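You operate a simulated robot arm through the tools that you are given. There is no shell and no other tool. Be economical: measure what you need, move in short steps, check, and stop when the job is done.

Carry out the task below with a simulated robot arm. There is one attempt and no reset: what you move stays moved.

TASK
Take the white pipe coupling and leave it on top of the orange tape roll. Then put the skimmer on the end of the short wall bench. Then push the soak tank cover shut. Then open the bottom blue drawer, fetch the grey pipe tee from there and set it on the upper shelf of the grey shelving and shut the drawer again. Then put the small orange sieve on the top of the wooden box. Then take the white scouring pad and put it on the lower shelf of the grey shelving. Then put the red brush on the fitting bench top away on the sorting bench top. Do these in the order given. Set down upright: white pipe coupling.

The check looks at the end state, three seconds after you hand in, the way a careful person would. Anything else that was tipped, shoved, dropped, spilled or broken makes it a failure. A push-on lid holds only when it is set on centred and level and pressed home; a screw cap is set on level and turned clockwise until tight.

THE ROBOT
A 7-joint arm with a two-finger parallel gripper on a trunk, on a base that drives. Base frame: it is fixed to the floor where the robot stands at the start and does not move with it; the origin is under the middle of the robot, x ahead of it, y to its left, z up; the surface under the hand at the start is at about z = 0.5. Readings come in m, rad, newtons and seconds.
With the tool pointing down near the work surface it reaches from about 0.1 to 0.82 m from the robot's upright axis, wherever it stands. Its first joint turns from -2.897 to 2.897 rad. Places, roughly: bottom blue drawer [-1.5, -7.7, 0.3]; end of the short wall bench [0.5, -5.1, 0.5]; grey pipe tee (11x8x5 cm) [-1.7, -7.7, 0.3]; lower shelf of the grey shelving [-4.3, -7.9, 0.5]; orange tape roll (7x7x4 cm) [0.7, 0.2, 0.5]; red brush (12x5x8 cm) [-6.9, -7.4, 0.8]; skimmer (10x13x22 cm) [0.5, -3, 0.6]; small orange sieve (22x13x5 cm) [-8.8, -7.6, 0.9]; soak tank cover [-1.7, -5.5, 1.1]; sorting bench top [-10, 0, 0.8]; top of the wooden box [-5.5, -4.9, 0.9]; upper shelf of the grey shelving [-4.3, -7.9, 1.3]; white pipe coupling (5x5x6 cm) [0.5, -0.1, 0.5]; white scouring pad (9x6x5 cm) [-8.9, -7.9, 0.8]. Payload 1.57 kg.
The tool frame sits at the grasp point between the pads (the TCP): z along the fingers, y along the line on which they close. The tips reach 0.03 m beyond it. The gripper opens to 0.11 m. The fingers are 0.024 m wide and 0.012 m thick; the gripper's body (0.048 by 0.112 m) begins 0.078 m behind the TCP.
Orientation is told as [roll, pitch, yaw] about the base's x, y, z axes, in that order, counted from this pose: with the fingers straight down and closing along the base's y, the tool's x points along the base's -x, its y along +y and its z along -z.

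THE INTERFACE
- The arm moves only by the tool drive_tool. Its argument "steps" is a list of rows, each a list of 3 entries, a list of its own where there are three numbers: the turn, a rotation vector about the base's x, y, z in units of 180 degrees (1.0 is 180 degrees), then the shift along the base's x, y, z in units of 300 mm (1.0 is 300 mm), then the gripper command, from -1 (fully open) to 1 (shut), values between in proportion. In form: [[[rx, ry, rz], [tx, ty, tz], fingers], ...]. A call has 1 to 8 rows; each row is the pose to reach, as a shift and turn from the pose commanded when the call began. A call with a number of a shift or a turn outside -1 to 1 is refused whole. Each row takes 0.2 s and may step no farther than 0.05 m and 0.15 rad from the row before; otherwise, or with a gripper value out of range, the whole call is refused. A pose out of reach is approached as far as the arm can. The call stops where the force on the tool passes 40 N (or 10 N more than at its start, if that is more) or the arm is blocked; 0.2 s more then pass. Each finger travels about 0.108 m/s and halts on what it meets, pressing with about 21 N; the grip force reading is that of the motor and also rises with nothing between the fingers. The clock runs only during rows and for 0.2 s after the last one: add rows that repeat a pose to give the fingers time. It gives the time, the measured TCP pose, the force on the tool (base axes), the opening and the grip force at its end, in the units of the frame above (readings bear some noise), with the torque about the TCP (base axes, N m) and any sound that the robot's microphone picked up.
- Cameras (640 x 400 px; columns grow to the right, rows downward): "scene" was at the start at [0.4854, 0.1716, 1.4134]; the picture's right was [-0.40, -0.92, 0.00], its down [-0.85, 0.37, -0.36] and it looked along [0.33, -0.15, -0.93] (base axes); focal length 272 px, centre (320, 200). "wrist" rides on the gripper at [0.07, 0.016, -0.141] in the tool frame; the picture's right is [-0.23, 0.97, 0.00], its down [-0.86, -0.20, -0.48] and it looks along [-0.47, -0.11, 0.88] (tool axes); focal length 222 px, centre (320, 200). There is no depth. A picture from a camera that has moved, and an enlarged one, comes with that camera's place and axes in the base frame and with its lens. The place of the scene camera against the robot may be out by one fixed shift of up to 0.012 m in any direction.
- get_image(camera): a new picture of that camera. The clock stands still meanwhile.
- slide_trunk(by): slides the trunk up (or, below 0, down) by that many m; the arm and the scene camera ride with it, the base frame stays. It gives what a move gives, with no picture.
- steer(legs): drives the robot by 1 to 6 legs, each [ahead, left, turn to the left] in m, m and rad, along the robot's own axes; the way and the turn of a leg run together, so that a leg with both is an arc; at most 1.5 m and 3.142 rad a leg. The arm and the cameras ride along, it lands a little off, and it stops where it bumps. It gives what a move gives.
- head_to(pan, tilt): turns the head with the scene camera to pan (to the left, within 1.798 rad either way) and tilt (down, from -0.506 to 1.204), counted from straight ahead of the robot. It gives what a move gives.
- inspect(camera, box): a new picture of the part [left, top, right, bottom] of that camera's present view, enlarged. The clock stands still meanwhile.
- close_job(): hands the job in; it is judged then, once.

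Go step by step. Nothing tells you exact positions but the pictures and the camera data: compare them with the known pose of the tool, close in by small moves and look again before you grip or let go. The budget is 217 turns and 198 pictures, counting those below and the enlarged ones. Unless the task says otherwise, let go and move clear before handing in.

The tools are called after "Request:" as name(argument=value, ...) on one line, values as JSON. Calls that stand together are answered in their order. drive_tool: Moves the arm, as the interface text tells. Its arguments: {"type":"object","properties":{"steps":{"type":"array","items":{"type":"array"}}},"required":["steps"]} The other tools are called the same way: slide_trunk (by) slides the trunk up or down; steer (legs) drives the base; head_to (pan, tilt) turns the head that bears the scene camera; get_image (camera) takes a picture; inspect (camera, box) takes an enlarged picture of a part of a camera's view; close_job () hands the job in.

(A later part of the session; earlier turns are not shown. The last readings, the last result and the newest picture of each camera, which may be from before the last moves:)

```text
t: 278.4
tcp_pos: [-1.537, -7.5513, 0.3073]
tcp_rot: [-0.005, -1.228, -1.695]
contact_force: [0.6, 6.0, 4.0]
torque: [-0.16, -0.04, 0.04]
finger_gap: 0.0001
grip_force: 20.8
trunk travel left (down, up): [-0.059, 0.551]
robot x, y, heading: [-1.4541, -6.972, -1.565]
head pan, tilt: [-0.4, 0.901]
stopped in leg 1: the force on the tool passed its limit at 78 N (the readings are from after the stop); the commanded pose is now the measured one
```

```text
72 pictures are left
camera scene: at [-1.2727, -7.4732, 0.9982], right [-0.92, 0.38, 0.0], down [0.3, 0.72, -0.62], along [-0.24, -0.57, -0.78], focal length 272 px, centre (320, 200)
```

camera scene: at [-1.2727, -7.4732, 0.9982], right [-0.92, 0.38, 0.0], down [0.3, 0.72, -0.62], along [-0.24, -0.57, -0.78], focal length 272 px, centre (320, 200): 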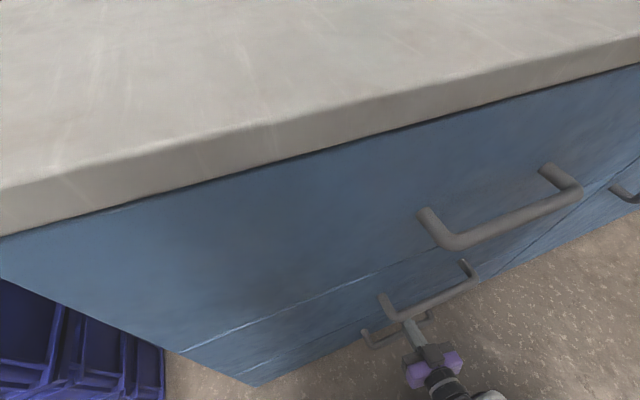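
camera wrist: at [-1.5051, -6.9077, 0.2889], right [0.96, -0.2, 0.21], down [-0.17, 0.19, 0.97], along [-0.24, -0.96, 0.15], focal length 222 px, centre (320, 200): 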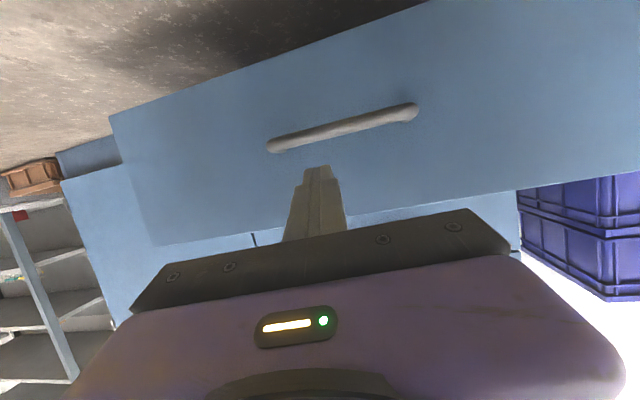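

The drawer is shut against its stop. Next is the sieve near (-8.8, -7.6). I'll back away, raise the trunk and turn the tool down again.

Request:
steer(legs=[[-0.4, 0, 0]])

Request:
slide_trunk(by=0.4)

Request:
drive_tool(steps=[[[0.043, -0.0055, 0], [0, 0, 0.1], 0], [[0.086, -0.011, 0], [0, 0, 0.2], -0.4], [[0.129, -0.0165, 0], [0, 0, 0.3], -0.4], [[0.172, -0.022, 0], [0, 0, 0.4], -0.4], [[0.215, -0.0275, 0], [0, 0, 0.5], -0.4], [[0.258, -0.033, 0], [0, 0, 0.6], -0.4], [[0.301, -0.0386, 0], [0, 0, 0.6], -0.4], [[0.344, -0.044, 0], [0, 0, 0.6], -0.4]])

Request:
drive_tool(steps=[[[0.045, -0.006, 0], [0, 0, 0], -0.4], [[0.045, -0.006, 0.04], [0, 0, 0], -0.4]])

Request:
get_image(camera="scene")

```text
t: 280.9
tcp_pos: [-1.5403, -7.1542, 0.3063]
tcp_rot: [-0.007, -1.229, -1.696]
contact_force: [0.2, -0.1, -0.7]
torque: [-0.01, 0.02, 0.0]
finger_gap: 0.0001
grip_force: 20.8
trunk travel left (down, up): [-0.059, 0.551]
robot x, y, heading: [-1.4563, -6.576, -1.556]
head pan, tilt: [-0.4, 0.901]
```

```text
t: 284.7
tcp_pos: [-1.5411, -7.1533, 0.7078]
tcp_rot: [-0.006, -1.227, -1.696]
contact_force: [-0.7, 0.4, -0.4]
torque: [0.01, 0.01, 0.01]
finger_gap: 0.0002
grip_force: 21.5
trunk travel left (down, up): [-0.459, 0.151]
robot x, y, heading: [-1.4585, -6.5748, -1.569]
head pan, tilt: [-0.4, 0.901]
```

```text
t: 286.5
tcp_pos: [-1.5605, -7.1464, 0.8868]
tcp_rot: [-0.003, -0.135, -1.782]
contact_force: [4.0, -3.7, -0.2]
torque: [0.34, 0.43, -0.03]
finger_gap: 0.0769
grip_force: 0.1
out of reach, approached as far as the arm can: row 5, 6, 7
trunk travel left (down, up): [-0.459, 0.151]
robot x, y, heading: [-1.4522, -6.5717, -1.562]
head pan, tilt: [-0.4, 0.901]
```

```text
t: 287.1
tcp_pos: [-1.5395, -7.1531, 0.888]
tcp_rot: [0.006, 0.004, -1.57]
contact_force: [0.4, 0.7, -0.5]
torque: [-0.02, 0.02, -0.01]
finger_gap: 0.077
grip_force: 0.1
trunk travel left (down, up): [-0.459, 0.151]
robot x, y, heading: [-1.4548, -6.5758, -1.563]
head pan, tilt: [-0.4, 0.901]
```

```text
71 pictures are left
camera scene: at [-1.2756, -7.0762, 1.3983], right [-0.92, 0.38, 0.0], down [0.3, 0.72, -0.62], along [-0.24, -0.57, -0.78], focal length 272 px, centre (320, 200)
```

scene: 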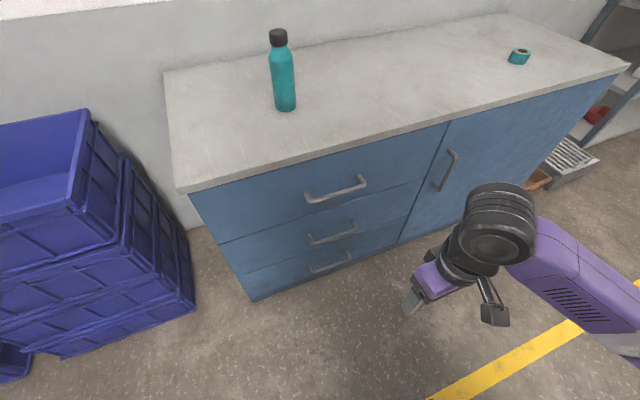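

The drawer is shut. I'll turn to face -x, move to the aisle's centre and look ahead.

Request:
steer(legs=[[0, 0, -1.57], [0, 0.45, 0]])

Request:
head_to(pan=0, tilt=0.35)

Request:
get_image(camera="scene")

```text
t: 293.7
tcp_pos: [-2.0347, -6.9473, 0.8886]
tcp_rot: [0.008, 0.003, 3.136]
contact_force: [0.6, -0.4, -0.2]
torque: [-0.02, 0.0, -0.02]
finger_gap: 0.0774
grip_force: 0.2
trunk travel left (down, up): [-0.459, 0.151]
robot x, y, heading: [-1.4555, -7.0351, -3.136]
head pan, tilt: [-0.4, 0.901]
```

```text
t: 294.7
tcp_pos: [-2.0351, -6.9467, 0.8866]
tcp_rot: [0.007, 0.003, 3.136]
contact_force: [-0.4, -0.9, 0.5]
torque: [0.01, -0.02, -0.02]
finger_gap: 0.0768
grip_force: 0.1
trunk travel left (down, up): [-0.459, 0.151]
robot x, y, heading: [-1.4591, -7.029, -3.136]
head pan, tilt: [0.0, 0.351]
```

```text
70 pictures are left
camera scene: at [-1.9692, -7.2398, 1.4457], right [0.0, 1.0, 0.0], down [0.34, 0.0, -0.94], along [-0.94, 0.0, -0.34], focal length 272 px, centre (320, 200)
```

scene: 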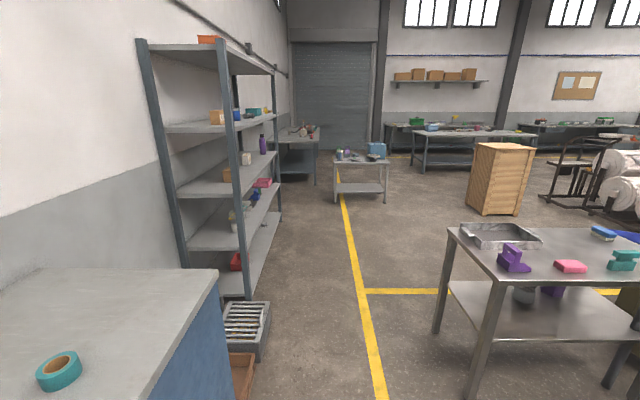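

Good overview: the crate is at about (-5.5, -4.9), and a small cart near (-5.9, -6.6) blocks the aisle's middle. I'll drive ahead past the shelving, then look.

Request:
steer(legs=[[1.5, 0, 0], [1.4, 0, 0]])

Request:
get_image(camera="scene")

```text
t: 308.9
tcp_pos: [-4.9764, -6.9408, 0.8877]
tcp_rot: [0.009, 0.003, 3.123]
contact_force: [-0.3, -0.2, -0.1]
torque: [0.01, 0.01, -0.02]
finger_gap: 0.077
grip_force: 0.1
trunk travel left (down, up): [-0.459, 0.151]
robot x, y, heading: [-4.3987, -7.0324, 3.13]
head pan, tilt: [0.0, 0.351]
```

```text
69 pictures are left
camera scene: at [-4.9136, -7.2337, 1.4458], right [0.01, 1.0, 0.0], down [0.34, 0.0, -0.94], along [-0.94, 0.01, -0.34], focal length 272 px, centre (320, 200)
```

scene: 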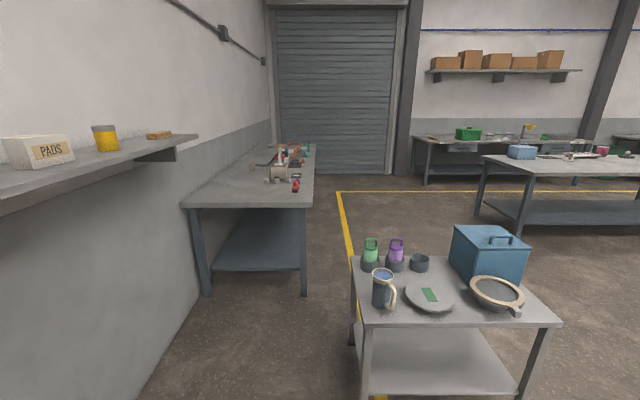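

The fitting bench starts at x ≈ -6.6 with the red brush at about (-7.0, -7.40). I'll pass between cart and crate at y ≈ -5.82.

Request:
steer(legs=[[0, -1.2, 0], [1.5, 0, 0], [1.5, 0, 0]])

Request:
head_to(pan=0.7, tilt=0.4)

Request:
get_image(camera="scene")

```text
t: 329.1
tcp_pos: [-7.9359, -5.5906, 0.8876]
tcp_rot: [0.007, 0.003, 3.102]
contact_force: [0.3, -0.3, -0.4]
torque: [0.01, -0.02, -0.04]
finger_gap: 0.0767
grip_force: 0.2
trunk travel left (down, up): [-0.459, 0.151]
robot x, y, heading: [-7.3629, -5.693, 3.111]
head pan, tilt: [0.0, 0.351]
```

```text
t: 330.2
tcp_pos: [-7.9363, -5.5911, 0.8869]
tcp_rot: [0.006, 0.005, 3.101]
contact_force: [0.7, -0.4, 0.6]
torque: [-0.03, 0.01, 0.0]
finger_gap: 0.0771
grip_force: 0.0
trunk travel left (down, up): [-0.459, 0.151]
robot x, y, heading: [-7.3615, -5.6961, 3.111]
head pan, tilt: [0.7, 0.4]
```

```text
68 pictures are left
camera scene: at [-7.8594, -5.9458, 1.4412], right [-0.62, 0.79, 0.0], down [0.31, 0.24, -0.92], along [-0.72, -0.57, -0.39], focal length 272 px, centre (320, 200)
```

scene: 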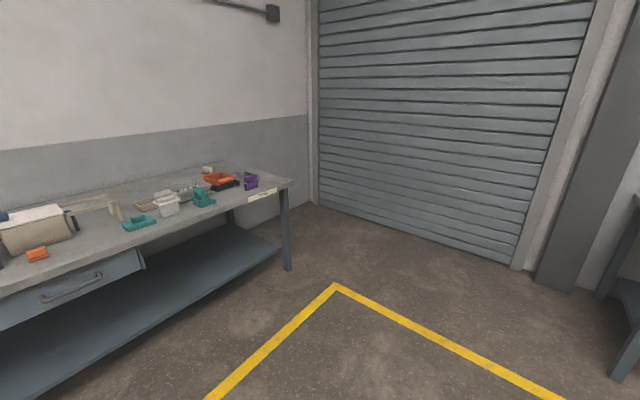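

The orange sieve is at about (-8.78, -7.49) and the white pad behind it near (-8.95, -7.96). I'll drive there and face the bench.

Request:
slide_trunk(by=0.15)

Request:
steer(legs=[[1.35, 0, 0], [0, 0.8, 0], [0, 0, 1.6]])

Request:
head_to(pan=0.0, tilt=0.7)

Request:
get_image(camera="scene")

```text
t: 331.9
tcp_pos: [-7.9354, -5.5902, 1.0373]
tcp_rot: [0.007, 0.004, 3.099]
contact_force: [-0.2, 0.9, -0.1]
torque: [0.03, 0.01, 0.0]
finger_gap: 0.0769
grip_force: 0.0
trunk travel left (down, up): [-0.609, 0.001]
robot x, y, heading: [-7.3651, -5.696, 3.108]
head pan, tilt: [0.7, 0.4]
```

```text
t: 346.4
tcp_pos: [-8.7856, -7.0525, 1.0375]
tcp_rot: [0.006, 0.002, -1.554]
contact_force: [-0.6, 0.4, 0.6]
torque: [0.0, 0.01, 0.0]
finger_gap: 0.0769
grip_force: 0.1
trunk travel left (down, up): [-0.609, 0.001]
robot x, y, heading: [-8.715, -6.4693, -1.55]
head pan, tilt: [0.7, 0.4]
```

```text
t: 347.5
tcp_pos: [-8.7857, -7.0531, 1.0374]
tcp_rot: [0.007, 0.003, -1.554]
contact_force: [0.0, 0.5, -0.5]
torque: [-0.03, -0.02, -0.02]
finger_gap: 0.0767
grip_force: 0.2
trunk travel left (down, up): [-0.609, 0.001]
robot x, y, heading: [-8.7153, -6.4753, -1.543]
head pan, tilt: [0.0, 0.7]
```

```text
67 pictures are left
camera scene: at [-8.493, -6.9857, 1.5644], right [-1.0, -0.03, 0.0], down [-0.02, 0.64, -0.77], along [0.02, -0.76, -0.64], focal length 272 px, centre (320, 200)
```

scene: 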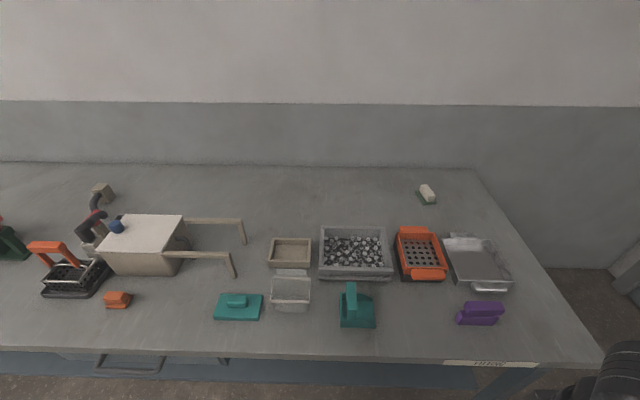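

Request:
inspect(camera="scene", box=[340, 170, 540, 340])

Request:
get_image(camera="wrist")

```text
2.35 times, centred on (440, 255) of scene
camera zoom: at [-8.493, -6.9857, 1.5644], right [-1.0, -0.03, 0.0], down [-0.02, 0.64, -0.77], along [0.02, -0.76, -0.64], focal length 640 px, centre (38, 71)
```

zoom: 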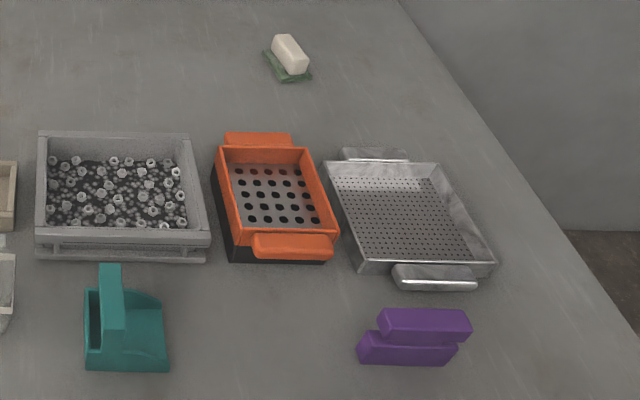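

```text
65 pictures are left
camera wrist: at [-8.772, -6.984, 1.1795], right [0.98, -0.21, 0.01], down [-0.19, -0.86, 0.47], along [-0.09, -0.46, -0.88], focal length 222 px, centre (320, 200)
```

wrist: 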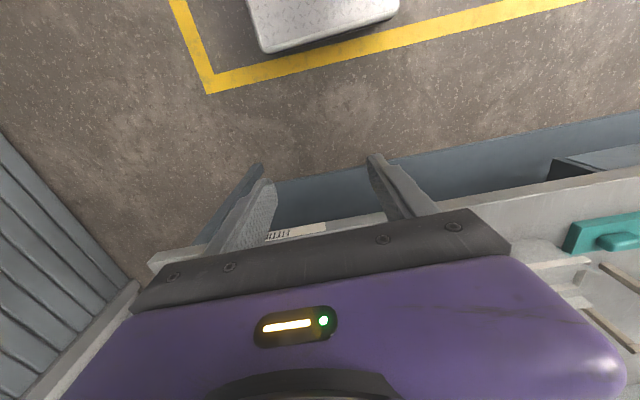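

The orange sieve sits raised on a black base. Its axis runs along y at x ≈ -8.795, with its right wall at x ≈ -8.852. It's too wide to straddle, so I'll pinch the right long wall at its middle. First I'll move closer and look down.

Request:
steer(legs=[[0.3, 0, -0.02]])

Request:
drive_tool(steps=[[[0, 0, 0], [-0.07, -0.1, 0], -0.1], [[0, 0, 0], [-0.14, -0.2, 0], -0.1], [[0, 0, 0], [-0.18, -0.35, 0], -0.1], [[0, 0, 0], [-0.18, -0.45, 0], -0.1], [[0, 0, 0], [-0.18, -0.45, 0], -0.1]])

Request:
get_image(camera="wrist")

Request:
get_image(camera="scene")

```text
t: 349.6
tcp_pos: [-8.7967, -7.3465, 1.0373]
tcp_rot: [0.007, 0.003, -1.58]
contact_force: [-0.5, -0.3, 0.0]
torque: [0.01, -0.01, 0.0]
finger_gap: 0.077
grip_force: 0.0
trunk travel left (down, up): [-0.609, 0.001]
robot x, y, heading: [-8.7077, -6.7674, -1.569]
head pan, tilt: [0.0, 0.7]
```

```text
t: 350.8
tcp_pos: [-8.8525, -7.4819, 1.039]
tcp_rot: [0.006, 0.003, -1.579]
contact_force: [-0.4, -1.2, 0.3]
torque: [0.01, 0.01, -0.02]
finger_gap: 0.0605
grip_force: 0.1
trunk travel left (down, up): [-0.609, 0.001]
robot x, y, heading: [-8.7065, -6.7708, -1.572]
head pan, tilt: [0.0, 0.7]
```

```text
64 pictures are left
camera wrist: at [-8.8366, -7.4129, 1.1811], right [0.97, -0.24, 0.01], down [-0.21, -0.85, 0.47], along [-0.11, -0.46, -0.88], focal length 222 px, centre (320, 200)
```

wrist: 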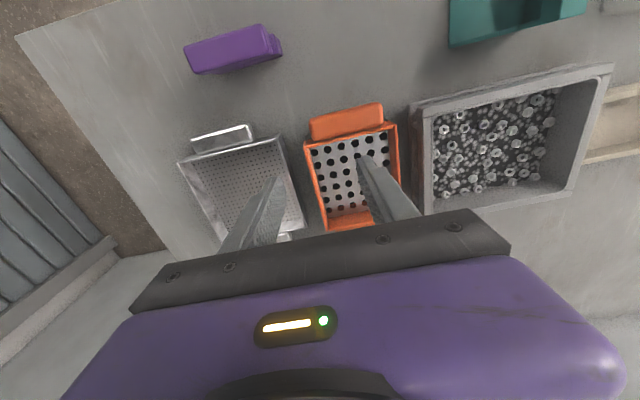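

```text
63 pictures are left
camera scene: at [-8.5024, -7.2871, 1.5644], right [-1.0, 0.0, 0.0], down [0.0, 0.64, -0.76], along [0.0, -0.76, -0.64], focal length 272 px, centre (320, 200)
```

scene: 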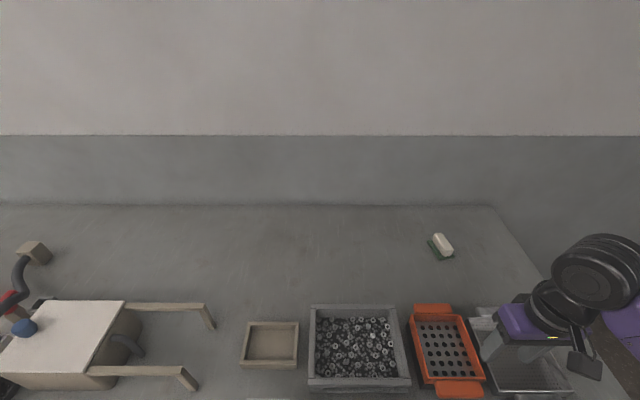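

The width match suggests the rim is at z ≈ 0.85 and the right wall at x ≈ -8.872. I'll move above the wall's middle, lower to 0.95 and look again for height.

Request:
drive_tool(steps=[[[0, 0, 0], [-0.04, -0.1, 0], -0.1], [[0, 0, 0], [-0.065, -0.22, 0], -0.1], [[0, 0, 0], [-0.065, -0.22, -0.15], -0.1], [[0, 0, 0], [-0.065, -0.22, -0.28], -0.1], [[0, 0, 0], [-0.065, -0.22, -0.28], -0.1]])

Request:
get_image(camera="wrist")

Request:
inspect(camera="scene", box=[400, 280, 620, 400])

```text
t: 351.9
tcp_pos: [-8.8711, -7.5464, 0.9541]
tcp_rot: [0.006, 0.004, -1.578]
contact_force: [0.0, 0.5, 0.5]
torque: [0.02, 0.01, 0.06]
finger_gap: 0.0606
grip_force: 0.0
trunk travel left (down, up): [-0.609, 0.001]
robot x, y, heading: [-8.7057, -6.7656, -1.569]
head pan, tilt: [0.0, 0.7]
```

```text
62 pictures are left
camera wrist: at [-8.8552, -7.4781, 1.096], right [0.97, -0.24, 0.01], down [-0.21, -0.85, 0.47], along [-0.11, -0.46, -0.88], focal length 222 px, centre (320, 200)
```

wrist: 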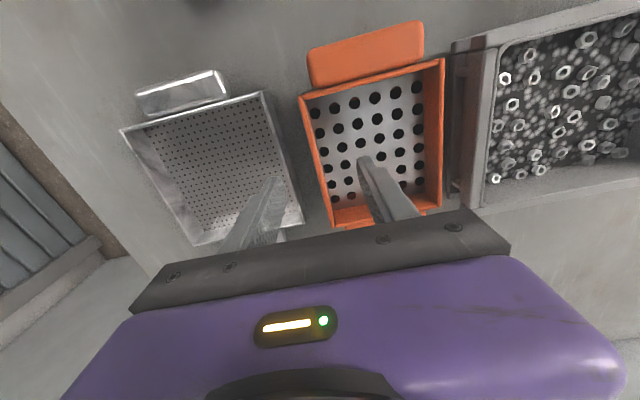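

```text
2.91 times, centred on (510, 340) of scene
camera zoom: at [-8.5024, -7.2871, 1.5644], right [-1.0, 0.0, 0.0], down [0.0, 0.64, -0.76], along [0.0, -0.76, -0.64], focal length 792 px, centre (-233, -207)
```

zoom: 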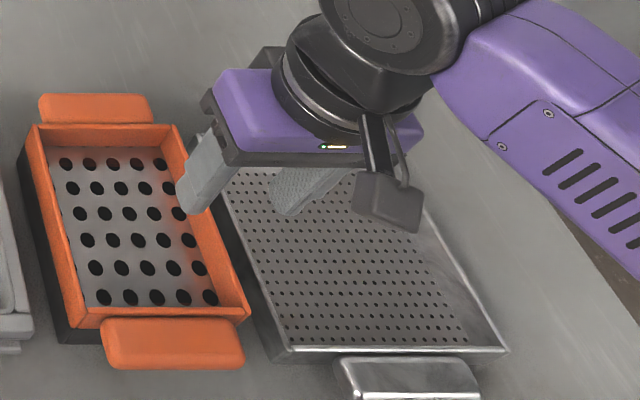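

Rim height is 0.86 and the right wall centre is x ≈ -8.873, spanning y -7.487 to -7.64. There's a 4 cm gap to the metal tray. I'll narrow the fingers and descend over the wall.

Request:
drive_tool(steps=[[[0, 0, 0], [-0.007, -0.047, 0], 0.36], [[0, 0, 0], [-0.007, -0.047, -0.08], 0.36], [[0, 0, 0], [-0.007, -0.047, -0.16], 0.36], [[0, 0, 0], [-0.007, -0.047, -0.24], 0.36], [[0, 0, 0], [-0.007, -0.047, -0.29], 0.36], [[0, 0, 0], [-0.007, -0.047, -0.29], 0.36]])

Request:
get_image(camera="wrist")

Request:
inspect(camera="scene", box=[400, 280, 620, 400])

```text
t: 353.2
tcp_pos: [-8.8747, -7.5637, 0.8729]
tcp_rot: [0.008, 0.0, -1.58]
contact_force: [0.7, 0.4, 12.9]
torque: [0.02, -0.31, 0.08]
finger_gap: 0.0365
grip_force: 0.4
trunk travel left (down, up): [-0.609, 0.001]
robot x, y, heading: [-8.7092, -6.7668, -1.572]
head pan, tilt: [0.0, 0.7]
stopped in row 6: the force on the tool passed its limit at 46 N (the readings are from after the stop); the commanded pose is now the measured one
```

```text
60 pictures are left
camera wrist: at [-8.8588, -7.4945, 1.0154], right [0.97, -0.24, 0.01], down [-0.21, -0.85, 0.48], along [-0.11, -0.47, -0.88], focal length 222 px, centre (320, 200)
```

wrist: 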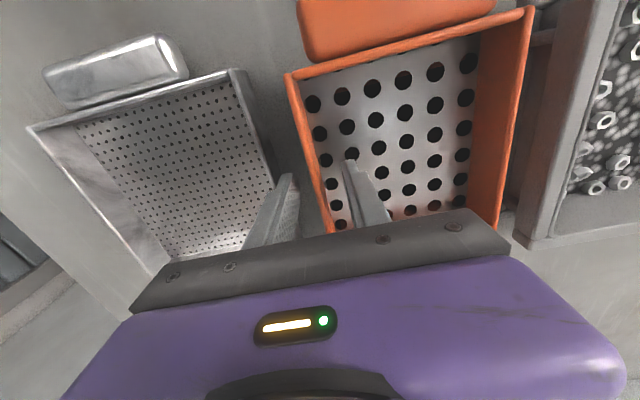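

```text
2.91 times, centred on (510, 340) of scene
camera zoom: at [-8.5023, -7.2865, 1.5649], right [-1.0, 0.0, 0.0], down [0.0, 0.64, -0.77], along [0.0, -0.77, -0.64], focal length 792 px, centre (-233, -207)
```

zoom: 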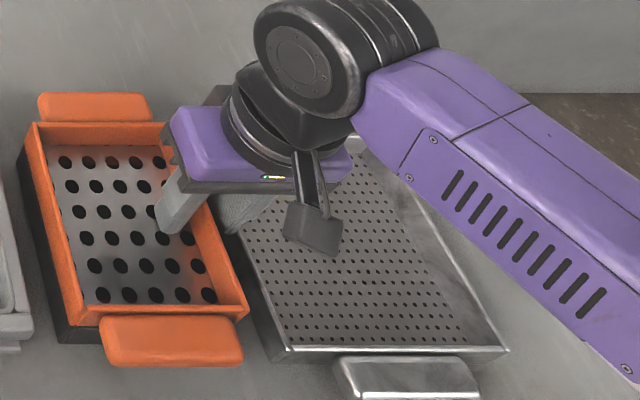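

The inner tip touches the sieve floor. I'll rise 3 mm and close on the wall.

Request:
drive_tool(steps=[[[0, 0, 0], [0, 0, 0.01], 0.36], [[0, 0, 0], [0.005, 0, 0.01], 0.6], [[0, 0, 0], [0.005, 0, 0.01], 1], [[0, 0, 0], [0.005, 0, 0.01], 1], [[0, 0, 0], [0.005, 0, 0.01], 1]])

Request:
drive_tool(steps=[[[0, 0, 0], [0, 0, 0.02], 1], [[0, 0, 0], [0, 0, 0.06], 1], [[0, 0, 0], [0, 0, 0.12], 1], [[0, 0, 0], [0, 0, 0.2], 1]])

Request:
get_image(camera="wrist")

Request:
get_image(camera="scene")

```text
t: 354.4
tcp_pos: [-8.8739, -7.5629, 0.8735]
tcp_rot: [0.008, 0.005, -1.58]
contact_force: [-0.3, 0.7, -0.8]
torque: [0.01, 0.09, -0.01]
finger_gap: 0.0045
grip_force: 21.1
trunk travel left (down, up): [-0.609, 0.001]
robot x, y, heading: [-8.7088, -6.7657, -1.569]
head pan, tilt: [0.0, 0.7]
```

```text
t: 355.4
tcp_pos: [-8.8742, -7.5617, 0.9356]
tcp_rot: [0.008, 0.001, -1.579]
contact_force: [-0.4, -0.2, -1.1]
torque: [-0.01, 0.12, -0.02]
finger_gap: 0.0044
grip_force: 21.6
trunk travel left (down, up): [-0.609, 0.001]
robot x, y, heading: [-8.7105, -6.7677, -1.571]
head pan, tilt: [0.0, 0.7]
```

```text
58 pictures are left
camera wrist: at [-8.8582, -7.4938, 1.0774], right [0.97, -0.24, 0.01], down [-0.21, -0.85, 0.47], along [-0.11, -0.46, -0.88], focal length 222 px, centre (320, 200)
```

wrist: 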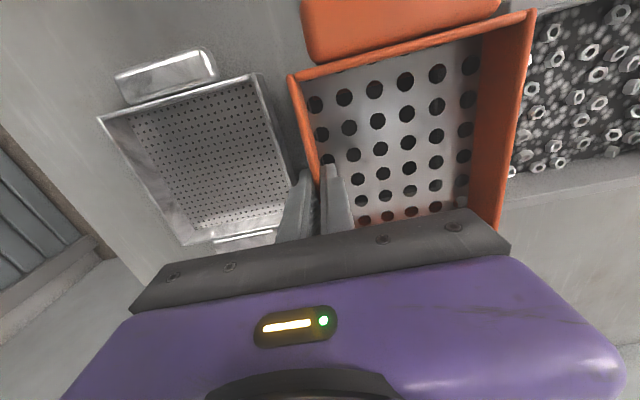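

```text
57 pictures are left
camera scene: at [-8.5023, -7.2872, 1.5643], right [-1.0, 0.0, 0.0], down [0.0, 0.64, -0.76], along [0.0, -0.76, -0.64], focal length 272 px, centre (320, 200)
```

scene: 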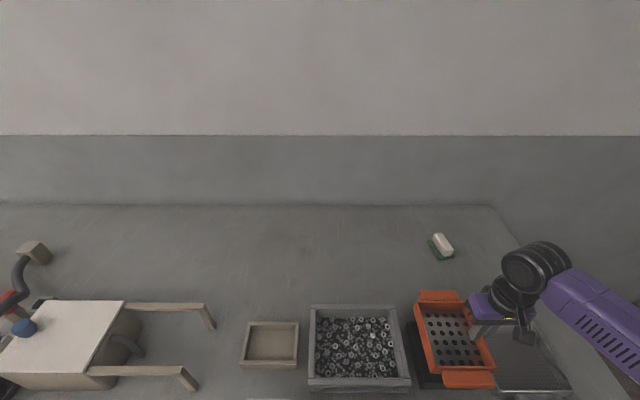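

The sieve is lifted level and light. I'll raise it to about 1.1, retract a bit and look before driving.

Request:
drive_tool(steps=[[[0, 0, 0], [0, 0, 0.14], 1], [[0, 0, 0], [0, 0, 0.28], 1], [[0, 0, 0], [0, 0, 0.42], 1], [[0, 0, 0], [0, 0, 0.55], 1], [[0, 0, 0], [0, 0.13, 0.55], 1], [[0, 0, 0], [0, 0.26, 0.55], 1], [[0, 0, 0], [0, 0.4, 0.55], 1], [[0, 0, 0], [0, 0.4, 0.55], 1]])

Request:
steer(legs=[[-1.0, 0, 0], [0, 1.3, 0], [0, 0, 1.57], [0, 0, 1.57]])

Request:
head_to(pan=-0.9, tilt=0.4)

Request:
get_image(camera="scene")

```text
t: 357.2
tcp_pos: [-8.8724, -7.441, 1.1008]
tcp_rot: [0.009, 0.004, -1.579]
contact_force: [-0.3, -0.1, -1.8]
torque: [-0.05, 0.08, 0.04]
finger_gap: 0.0044
grip_force: 20.9
trunk travel left (down, up): [-0.609, 0.001]
robot x, y, heading: [-8.7064, -6.7688, -1.569]
head pan, tilt: [0.0, 0.7]
```

```text
t: 376.0
tcp_pos: [-7.2333, -5.1074, 1.1014]
tcp_rot: [0.01, 0.004, 1.527]
contact_force: [0.5, -0.1, -0.8]
torque: [-0.04, -0.11, -0.01]
finger_gap: 0.0045
grip_force: 21.1
trunk travel left (down, up): [-0.609, 0.001]
robot x, y, heading: [-7.4189, -5.7753, 1.537]
head pan, tilt: [0.0, 0.7]
```

```text
t: 377.2
tcp_pos: [-7.2333, -5.1057, 1.1021]
tcp_rot: [0.009, 0.003, 1.53]
contact_force: [-0.2, 0.3, -1.9]
torque: [-0.02, -0.11, 0.01]
finger_gap: 0.0047
grip_force: 21.0
trunk travel left (down, up): [-0.609, 0.001]
robot x, y, heading: [-7.4167, -5.778, 1.538]
head pan, tilt: [-0.901, 0.4]
```

```text
56 pictures are left
camera scene: at [-7.5213, -5.2912, 1.5912], right [0.59, -0.8, 0.0], down [-0.31, -0.23, -0.92], along [0.74, 0.55, -0.39], focal length 272 px, centre (320, 200)
```

scene: 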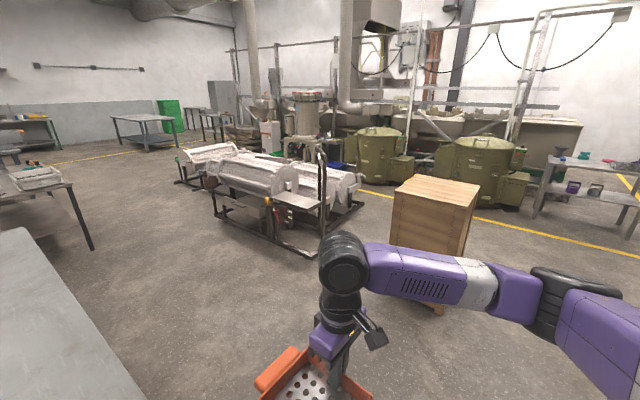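

The crate top spans about x -5.86 to -5.31 and y -5.10 to -4.65. I'll straighten, strafe right and approach it.

Request:
steer(legs=[[0, 0, 0.033], [0, -0.87, 0], [0, -0.87, 0], [0.12, 0, 0]])

Request:
head_to(pan=-0.1, tilt=0.8)

Request:
get_image(camera="scene")

Request:
get_image(camera="wrist")

```text
t: 387.1
tcp_pos: [-5.5518, -4.9664, 1.1011]
tcp_rot: [0.008, 0.002, 1.572]
contact_force: [0.0, 0.0, -1.8]
torque: [-0.03, -0.1, 0.0]
finger_gap: 0.0044
grip_force: 21.7
trunk travel left (down, up): [-0.609, 0.001]
robot x, y, heading: [-5.7041, -5.6405, 1.577]
head pan, tilt: [-0.901, 0.4]
```

```text
t: 388.2
tcp_pos: [-5.5509, -4.9668, 1.102]
tcp_rot: [0.009, 0.004, 1.575]
contact_force: [0.0, -0.2, -1.5]
torque: [-0.02, -0.09, 0.03]
finger_gap: 0.0046
grip_force: 21.3
trunk travel left (down, up): [-0.609, 0.001]
robot x, y, heading: [-5.7069, -5.6412, 1.578]
head pan, tilt: [-0.099, 0.799]
```

```text
55 pictures are left
camera scene: at [-5.8963, -5.141, 1.5562], right [1.0, -0.09, 0.0], down [-0.06, -0.71, -0.7], along [0.06, 0.69, -0.72], focal length 272 px, centre (320, 200)
```

scene: 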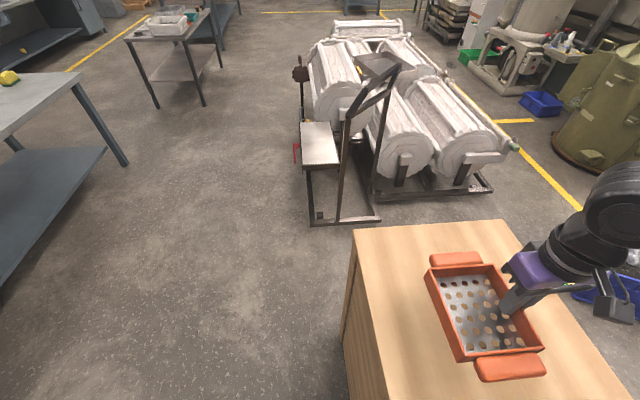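

```text
54 pictures are left
camera wrist: at [-5.5663, -5.0362, 1.2429], right [-0.97, 0.23, 0.01], down [0.2, 0.86, 0.47], along [0.1, 0.46, -0.88], focal length 222 px, centre (320, 200)
```

wrist: 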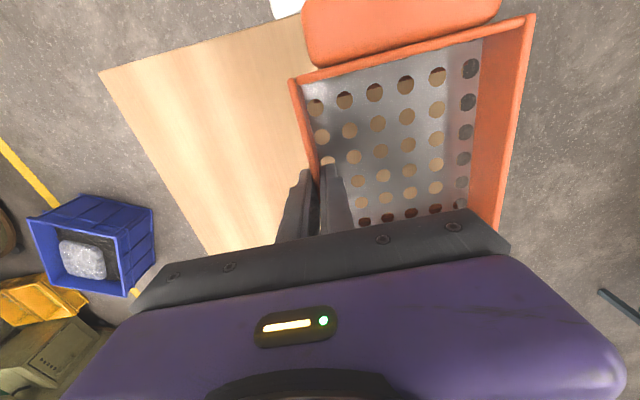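

The crate top is centred at about (-5.535, -4.885). I'll move the sieve over the centre and lower part way.

Request:
drive_tool(steps=[[[0, 0, 0], [0.12, 0.13, 0], 1], [[0, 0, 0], [0.24, 0.27, 0], 1], [[0, 0, 0], [0.24, 0.27, -0.12], 1], [[0, 0, 0], [0.24, 0.27, -0.22], 1], [[0, 0, 0], [0.24, 0.27, -0.22], 1]])

Request:
head_to(pan=-0.3, tilt=1.0)

Request:
get_image(camera="scene")

```text
refused: row 1 steps farther than a row can; nothing moved
```

```text
t: 389.0
tcp_pos: [-5.5517, -4.9666, 1.1014]
tcp_rot: [0.009, 0.003, 1.574]
contact_force: [-0.3, -0.3, -1.0]
torque: [-0.02, -0.08, 0.02]
finger_gap: 0.0043
grip_force: 21.0
trunk travel left (down, up): [-0.609, 0.001]
robot x, y, heading: [-5.7055, -5.6419, 1.589]
head pan, tilt: [-0.3, 1.0]
```

```text
53 pictures are left
camera scene: at [-5.8837, -5.1546, 1.541], right [0.96, -0.29, 0.0], down [-0.24, -0.81, -0.54], along [0.15, 0.52, -0.84], focal length 272 px, centre (320, 200)
```

scene: 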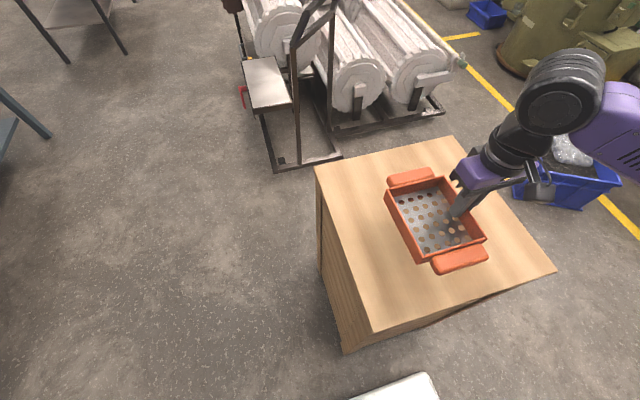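

Consistent: the crate top is a 0.45 m square centred at (-5.533, -4.89). I'll move in smaller steps.

Request:
drive_tool(steps=[[[0, 0, 0], [0.08, 0.09, 0], 1], [[0, 0, 0], [0.16, 0.18, 0], 1], [[0, 0, 0], [0.24, 0.26, 0], 1], [[0, 0, 0], [0.24, 0.26, -0.12], 1], [[0, 0, 0], [0.24, 0.26, -0.22], 1], [[0, 0, 0], [0.24, 0.26, -0.22], 1]])

Request:
get_image(camera="scene")

```text
t: 390.4
tcp_pos: [-5.4777, -4.8875, 1.0338]
tcp_rot: [0.008, 0.004, 1.573]
contact_force: [0.1, 1.5, -1.3]
torque: [0.0, -0.09, -0.01]
finger_gap: 0.0044
grip_force: 20.8
trunk travel left (down, up): [-0.609, 0.001]
robot x, y, heading: [-5.7053, -5.6398, 1.583]
head pan, tilt: [-0.3, 1.0]
```

```text
52 pictures are left
camera scene: at [-5.8836, -5.1546, 1.541], right [0.96, -0.29, 0.0], down [-0.24, -0.81, -0.54], along [0.15, 0.52, -0.84], focal length 272 px, centre (320, 200)
```

scene: 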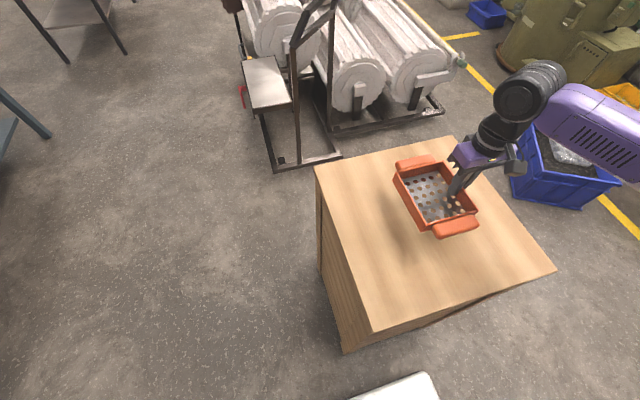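

Over the centre. I'll lower it gently until contact.

Request:
drive_tool(steps=[[[0, 0, 0], [0, 0, -0.04], 1], [[0, 0, 0], [0, 0, -0.08], 1], [[0, 0, 0], [0, 0, -0.11], 1], [[0, 0, 0], [0, 0, -0.13], 1], [[0, 0, 0], [0, 0, -0.15], 1], [[0, 0, 0], [0, 0, -0.17], 1], [[0, 0, 0], [0, 0, -0.19], 1], [[0, 0, 0], [0, 0, -0.19], 1]])

Request:
inspect(camera="scene", box=[340, 120, 520, 260])

```text
t: 392.2
tcp_pos: [-5.481, -4.8878, 0.9787]
tcp_rot: [0.009, 0.002, 1.572]
contact_force: [0.3, 0.2, -1.2]
torque: [0.01, -0.11, 0.0]
finger_gap: 0.0044
grip_force: 21.4
trunk travel left (down, up): [-0.609, 0.001]
robot x, y, heading: [-5.7084, -5.6394, 1.578]
head pan, tilt: [-0.3, 1.0]
```

```text
2.86 times, centred on (430, 190) of scene
camera zoom: at [-5.8836, -5.1546, 1.541], right [0.96, -0.29, 0.0], down [-0.24, -0.81, -0.54], along [0.15, 0.52, -0.84], focal length 778 px, centre (6, 229)
```

zoom: 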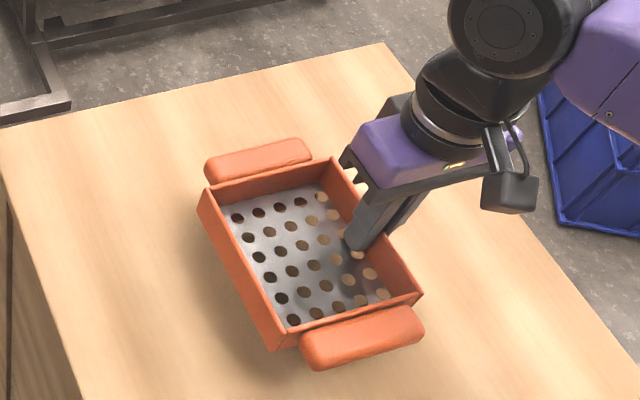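

Close to the surface, but no contact yet. I'll continue in small steps.

Request:
drive_tool(steps=[[[0, 0, 0], [0, 0, -0.015], 1], [[0, 0, 0], [0, 0, -0.03], 1], [[0, 0, 0], [0, 0, -0.045], 1], [[0, 0, 0], [0, 0, -0.06], 1], [[0, 0, 0], [0, 0, -0.075], 1], [[0, 0, 0], [0, 0, -0.09], 1], [[0, 0, 0], [0, 0, -0.09], 1]])

```text
t: 393.8
tcp_pos: [-5.4795, -4.8888, 0.9515]
tcp_rot: [0.009, 0.004, 1.574]
contact_force: [0.8, -0.2, -1.7]
torque: [0.03, -0.1, -0.03]
finger_gap: 0.0047
grip_force: 21.0
trunk travel left (down, up): [-0.609, 0.001]
robot x, y, heading: [-5.7043, -5.6416, 1.58]
head pan, tilt: [-0.3, 1.0]
```

Request:
drive_tool(steps=[[[0, 0, 0], [0, 0, -0.015], 1], [[0, 0, 0], [0, 0, -0.03], 1], [[0, 0, 0], [0, 0, -0.045], 1], [[0, 0, 0], [0, 0, -0.06], 1], [[0, 0, 0], [0, 0, -0.06], 1]])

Request:
inspect(camera="scene", box=[340, 120, 520, 260])

```text
t: 394.7
tcp_pos: [-5.4809, -4.8876, 0.9419]
tcp_rot: [0.009, -0.003, 1.574]
contact_force: [-0.9, -0.1, 16.4]
torque: [-0.72, 0.12, 0.01]
finger_gap: 0.0047
grip_force: 21.0
trunk travel left (down, up): [-0.609, 0.001]
robot x, y, heading: [-5.7034, -5.639, 1.582]
head pan, tilt: [-0.3, 1.0]
stopped in row 4: the force on the tool passed its limit at 45 N (the readings are from after the stop); the commanded pose is now the measured one
```

```text
2.86 times, centred on (430, 190) of scene
camera zoom: at [-5.884, -5.1555, 1.5413], right [0.96, -0.29, 0.0], down [-0.24, -0.81, -0.54], along [0.15, 0.52, -0.84], focal length 778 px, centre (6, 229)
```

zoom: 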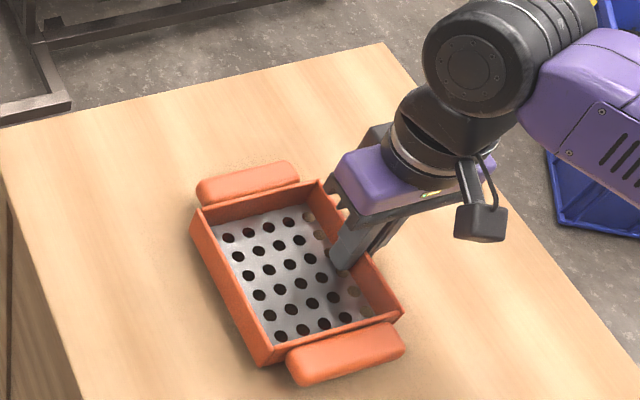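

The sieve rests on the box. I'll release slightly and rise straight up.

Request:
drive_tool(steps=[[[0, 0, 0], [0, 0, 0.008], 0.7], [[0, 0, 0], [0, 0, 0.008], 0.45], [[0, 0, 0], [0, 0, 0.008], 0.4], [[0, 0, 0], [0, 0, 0.1], 0.4], [[0, 0, 0], [0, 0, 0.25], 0.4], [[0, 0, 0], [0, 0, 0.4], 0.4], [[0, 0, 0], [0, -0.15, 0.4], 0.4], [[0, 0, 0], [0, -0.3, 0.4], 0.4]])

Request:
get_image(camera="scene")

```text
t: 396.5
tcp_pos: [-5.4804, -4.9757, 1.0626]
tcp_rot: [0.009, -0.001, 1.572]
contact_force: [-1.0, 0.3, 0.7]
torque: [-0.05, 0.0, 0.0]
finger_gap: 0.0329
grip_force: 0.1
trunk travel left (down, up): [-0.609, 0.001]
robot x, y, heading: [-5.7054, -5.641, 1.587]
head pan, tilt: [-0.3, 1.0]
```

```text
49 pictures are left
camera scene: at [-5.884, -5.1542, 1.5408], right [0.96, -0.29, 0.0], down [-0.24, -0.81, -0.54], along [0.15, 0.52, -0.84], focal length 272 px, centre (320, 200)
```

scene: 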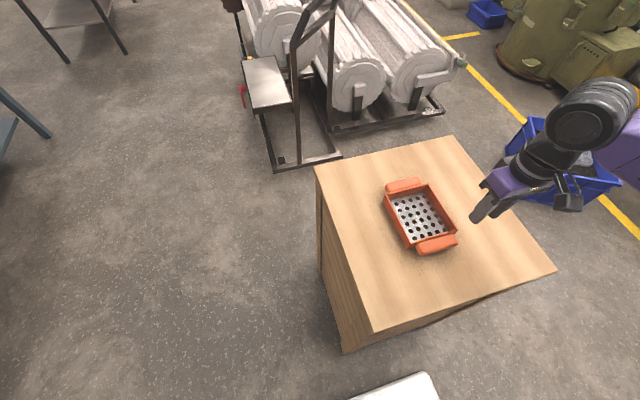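

The sieve sits well on the box. Next is the white pad at about (-8.94, -7.91), deep on the bench, so I'll approach from the bench's far end facing +x.

Request:
steer(legs=[[-0.15, 0, 0], [0, 1.0, 0], [0, 0.75, 0], [0, 0, -1.58]])

Request:
steer(legs=[[0, -0.35, 0], [-1.2, 0, 0], [-1.05, 0, 0]])

Request:
head_to(pan=-0.9, tilt=0.5)

Request:
get_image(camera="scene")

```text
t: 410.2
tcp_pos: [-6.8058, -6.0352, 1.0604]
tcp_rot: [0.007, 0.0, 0.007]
contact_force: [0.4, 1.7, -0.1]
torque: [-0.03, -0.03, 0.02]
finger_gap: 0.0327
grip_force: 0.1
trunk travel left (down, up): [-0.609, 0.001]
robot x, y, heading: [-7.4705, -5.8114, 0.018]
head pan, tilt: [-0.3, 1.0]
```

```text
t: 423.2
tcp_pos: [-9.054, -6.416, 1.0625]
tcp_rot: [0.009, 0.0, -0.005]
contact_force: [-0.2, -0.2, 0.0]
torque: [0.0, 0.0, -0.01]
finger_gap: 0.0333
grip_force: 0.0
trunk travel left (down, up): [-0.609, 0.001]
robot x, y, heading: [-9.7123, -6.1815, 0.002]
head pan, tilt: [-0.3, 1.0]
```

```text
t: 424.2
tcp_pos: [-9.0544, -6.4146, 1.0619]
tcp_rot: [0.011, 0.0, -0.005]
contact_force: [1.0, -0.1, 0.1]
torque: [-0.01, 0.01, 0.02]
finger_gap: 0.0329
grip_force: 0.0
trunk travel left (down, up): [-0.609, 0.001]
robot x, y, heading: [-9.7176, -6.1833, 0.001]
head pan, tilt: [-0.901, 0.499]
```

```text
48 pictures are left
camera scene: at [-9.2259, -6.0597, 1.582], right [-0.78, -0.62, 0.0], down [-0.3, 0.37, -0.88], along [0.55, -0.69, -0.48], focal length 272 px, centre (320, 200)
```

scene: 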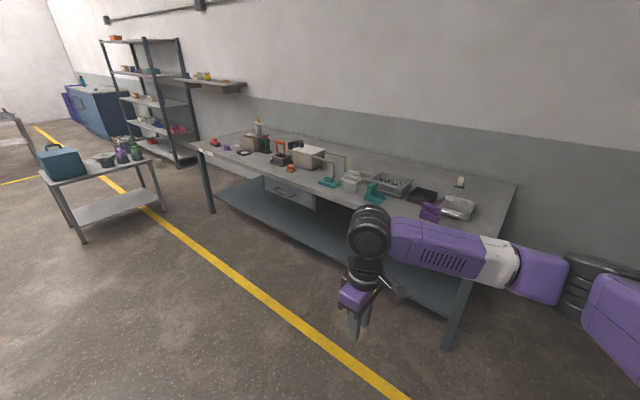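

The bench end is at x ≈ -9.21. I'll strafe right beside the end, with the arm passing above the bench.

Request:
steer(legs=[[0, -0.75, 0], [0, -0.74, 0]])

Request:
get_image(camera="wrist")

```text
t: 431.9
tcp_pos: [-9.0588, -7.9134, 1.0601]
tcp_rot: [0.008, 0.001, -0.011]
contact_force: [-0.4, 0.4, -0.2]
torque: [0.04, -0.03, -0.01]
finger_gap: 0.0328
grip_force: 0.2
trunk travel left (down, up): [-0.609, 0.001]
robot x, y, heading: [-9.7187, -7.6801, 0.002]
head pan, tilt: [-0.901, 0.499]
```

```text
47 pictures are left
camera wrist: at [-9.1288, -7.8992, 1.203], right [0.24, 0.97, 0.01], down [0.85, -0.21, 0.48], along [0.47, -0.11, -0.88], focal length 222 px, centre (320, 200)
```

wrist: 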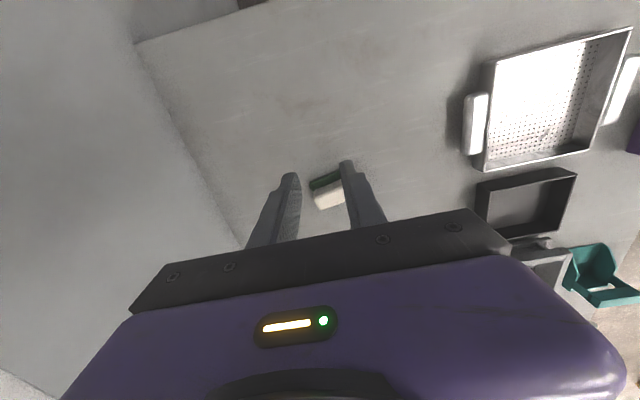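

The pad is at about (-8.938, -7.928). I'll move above it with open fingers and look.

Request:
drive_tool(steps=[[[0, 0, 0], [0.13, -0.02, 0], -0.5], [[0, 0, 0], [0.26, -0.04, 0], -0.9], [[0, 0, 0], [0.35, -0.05, -0.05], -0.9], [[0, 0, 0], [0.35, -0.05, -0.18], -0.9], [[0, 0, 0], [0.35, -0.05, -0.18], -0.9]])

Request:
get_image(camera="wrist")

```text
t: 433.1
tcp_pos: [-8.9563, -7.9287, 1.0056]
tcp_rot: [0.009, 0.0, -0.011]
contact_force: [0.1, 0.1, 0.1]
torque: [0.03, 0.0, -0.02]
finger_gap: 0.1045
grip_force: 0.1
trunk travel left (down, up): [-0.609, 0.001]
robot x, y, heading: [-9.7223, -7.6803, -0.001]
head pan, tilt: [-0.901, 0.499]
```

```text
46 pictures are left
camera wrist: at [-9.0257, -7.9146, 1.1478], right [0.24, 0.97, 0.01], down [0.85, -0.21, 0.48], along [0.47, -0.11, -0.88], focal length 222 px, centre (320, 200)
```

wrist: 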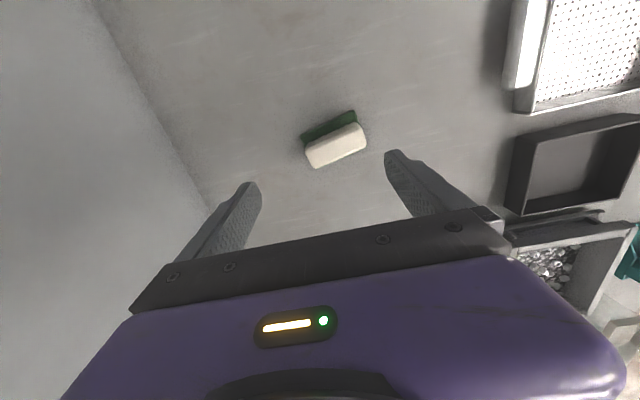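

The pad's long axis is along y, turned about 11°. I'll rotate the gripper -79° to close across its width and come down over (-8.947, -7.914).

Request:
drive_tool(steps=[[[0, 0, -0.047], [0.01, 0.02, 0], -0.9], [[0, 0, -0.094], [0.02, 0.04, 0], -0.9], [[0, 0, -0.141], [0.03, 0.05, 0], -0.9], [[0, 0, -0.188], [0.03, 0.05, 0], -0.9], [[0, 0, -0.235], [0.03, 0.05, 0], -0.9], [[0, 0, -0.282], [0.03, 0.05, 0], -0.9], [[0, 0, -0.329], [0.03, 0.05, 0], -0.9], [[0, 0, -0.376], [0.03, 0.05, 0], -0.9]])

Request:
drive_tool(steps=[[[0, 0, -0.04], [0, 0, -0.05], -0.7], [[0, 0, -0.06], [0, 0, -0.15], -0.7], [[0, 0, -0.06], [0, 0, -0.25], -0.7], [[0, 0, -0.06], [0, 0, -0.25], -0.7]])

Request:
get_image(camera="wrist")

```text
t: 434.9
tcp_pos: [-8.9452, -7.9142, 1.0074]
tcp_rot: [0.008, -0.001, -1.194]
contact_force: [-0.6, 0.2, -0.3]
torque: [0.02, -0.01, -0.02]
finger_gap: 0.1043
grip_force: 0.1
trunk travel left (down, up): [-0.609, 0.001]
robot x, y, heading: [-9.7224, -7.6779, 0.002]
head pan, tilt: [-0.901, 0.499]
```

```text
t: 435.9
tcp_pos: [-8.9451, -7.9126, 0.933]
tcp_rot: [0.009, 0.001, -1.38]
contact_force: [0.0, 1.0, 0.3]
torque: [-0.01, 0.02, 0.01]
finger_gap: 0.0934
grip_force: 0.1
trunk travel left (down, up): [-0.609, 0.001]
robot x, y, heading: [-9.7217, -7.6771, -0.004]
head pan, tilt: [-0.901, 0.499]
```

```text
45 pictures are left
camera wrist: at [-8.9433, -7.8424, 1.075], right [1.0, -0.04, 0.01], down [-0.04, -0.88, 0.48], along [-0.01, -0.48, -0.88], focal length 222 px, centre (320, 200)
```

wrist: 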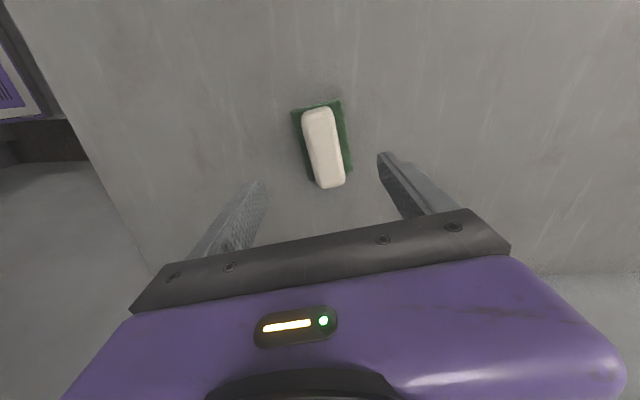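

The pad (white block on a green base) is centred at (-8.940, -7.907) and aligned. I'll descend and grip.

Request:
drive_tool(steps=[[[0, 0, 0], [0.012, 0.015, -0.1], -0.7], [[0, 0, 0], [0.012, 0.015, -0.2], -0.7], [[0, 0, 0], [0.012, 0.015, -0.26], -0.7], [[0, 0, 0], [0.012, 0.015, -0.29], -0.7], [[0, 0, 0], [0.012, 0.015, -0.29], 0], [[0, 0, 0], [0.012, 0.015, -0.29], 0.6], [[0, 0, 0], [0.012, 0.015, -0.29], 1], [[0, 0, 0], [0.012, 0.015, -0.29], 1]])

Request:
get_image(camera="wrist")

```text
t: 437.7
tcp_pos: [-8.9428, -7.9091, 0.8458]
tcp_rot: [0.009, 0.0, -1.381]
contact_force: [-0.3, -0.1, 0.7]
torque: [-0.01, 0.03, 0.01]
finger_gap: 0.0336
grip_force: 20.5
trunk travel left (down, up): [-0.609, 0.001]
robot x, y, heading: [-9.7212, -7.6752, -0.005]
head pan, tilt: [-0.901, 0.499]
```

```text
44 pictures are left
camera wrist: at [-8.9402, -7.8381, 0.9877], right [1.0, -0.04, 0.01], down [-0.04, -0.88, 0.48], along [-0.01, -0.48, -0.88], focal length 222 px, centre (320, 200)
```

wrist: 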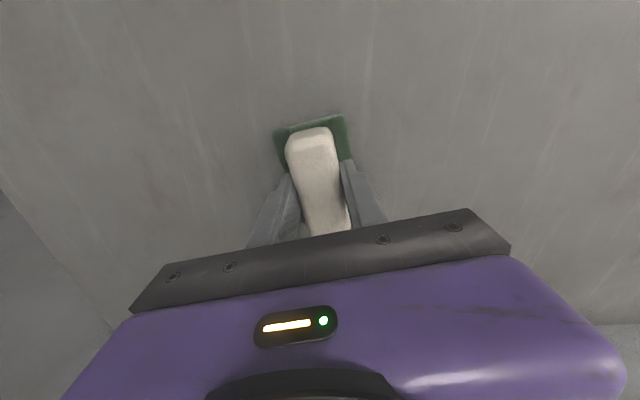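

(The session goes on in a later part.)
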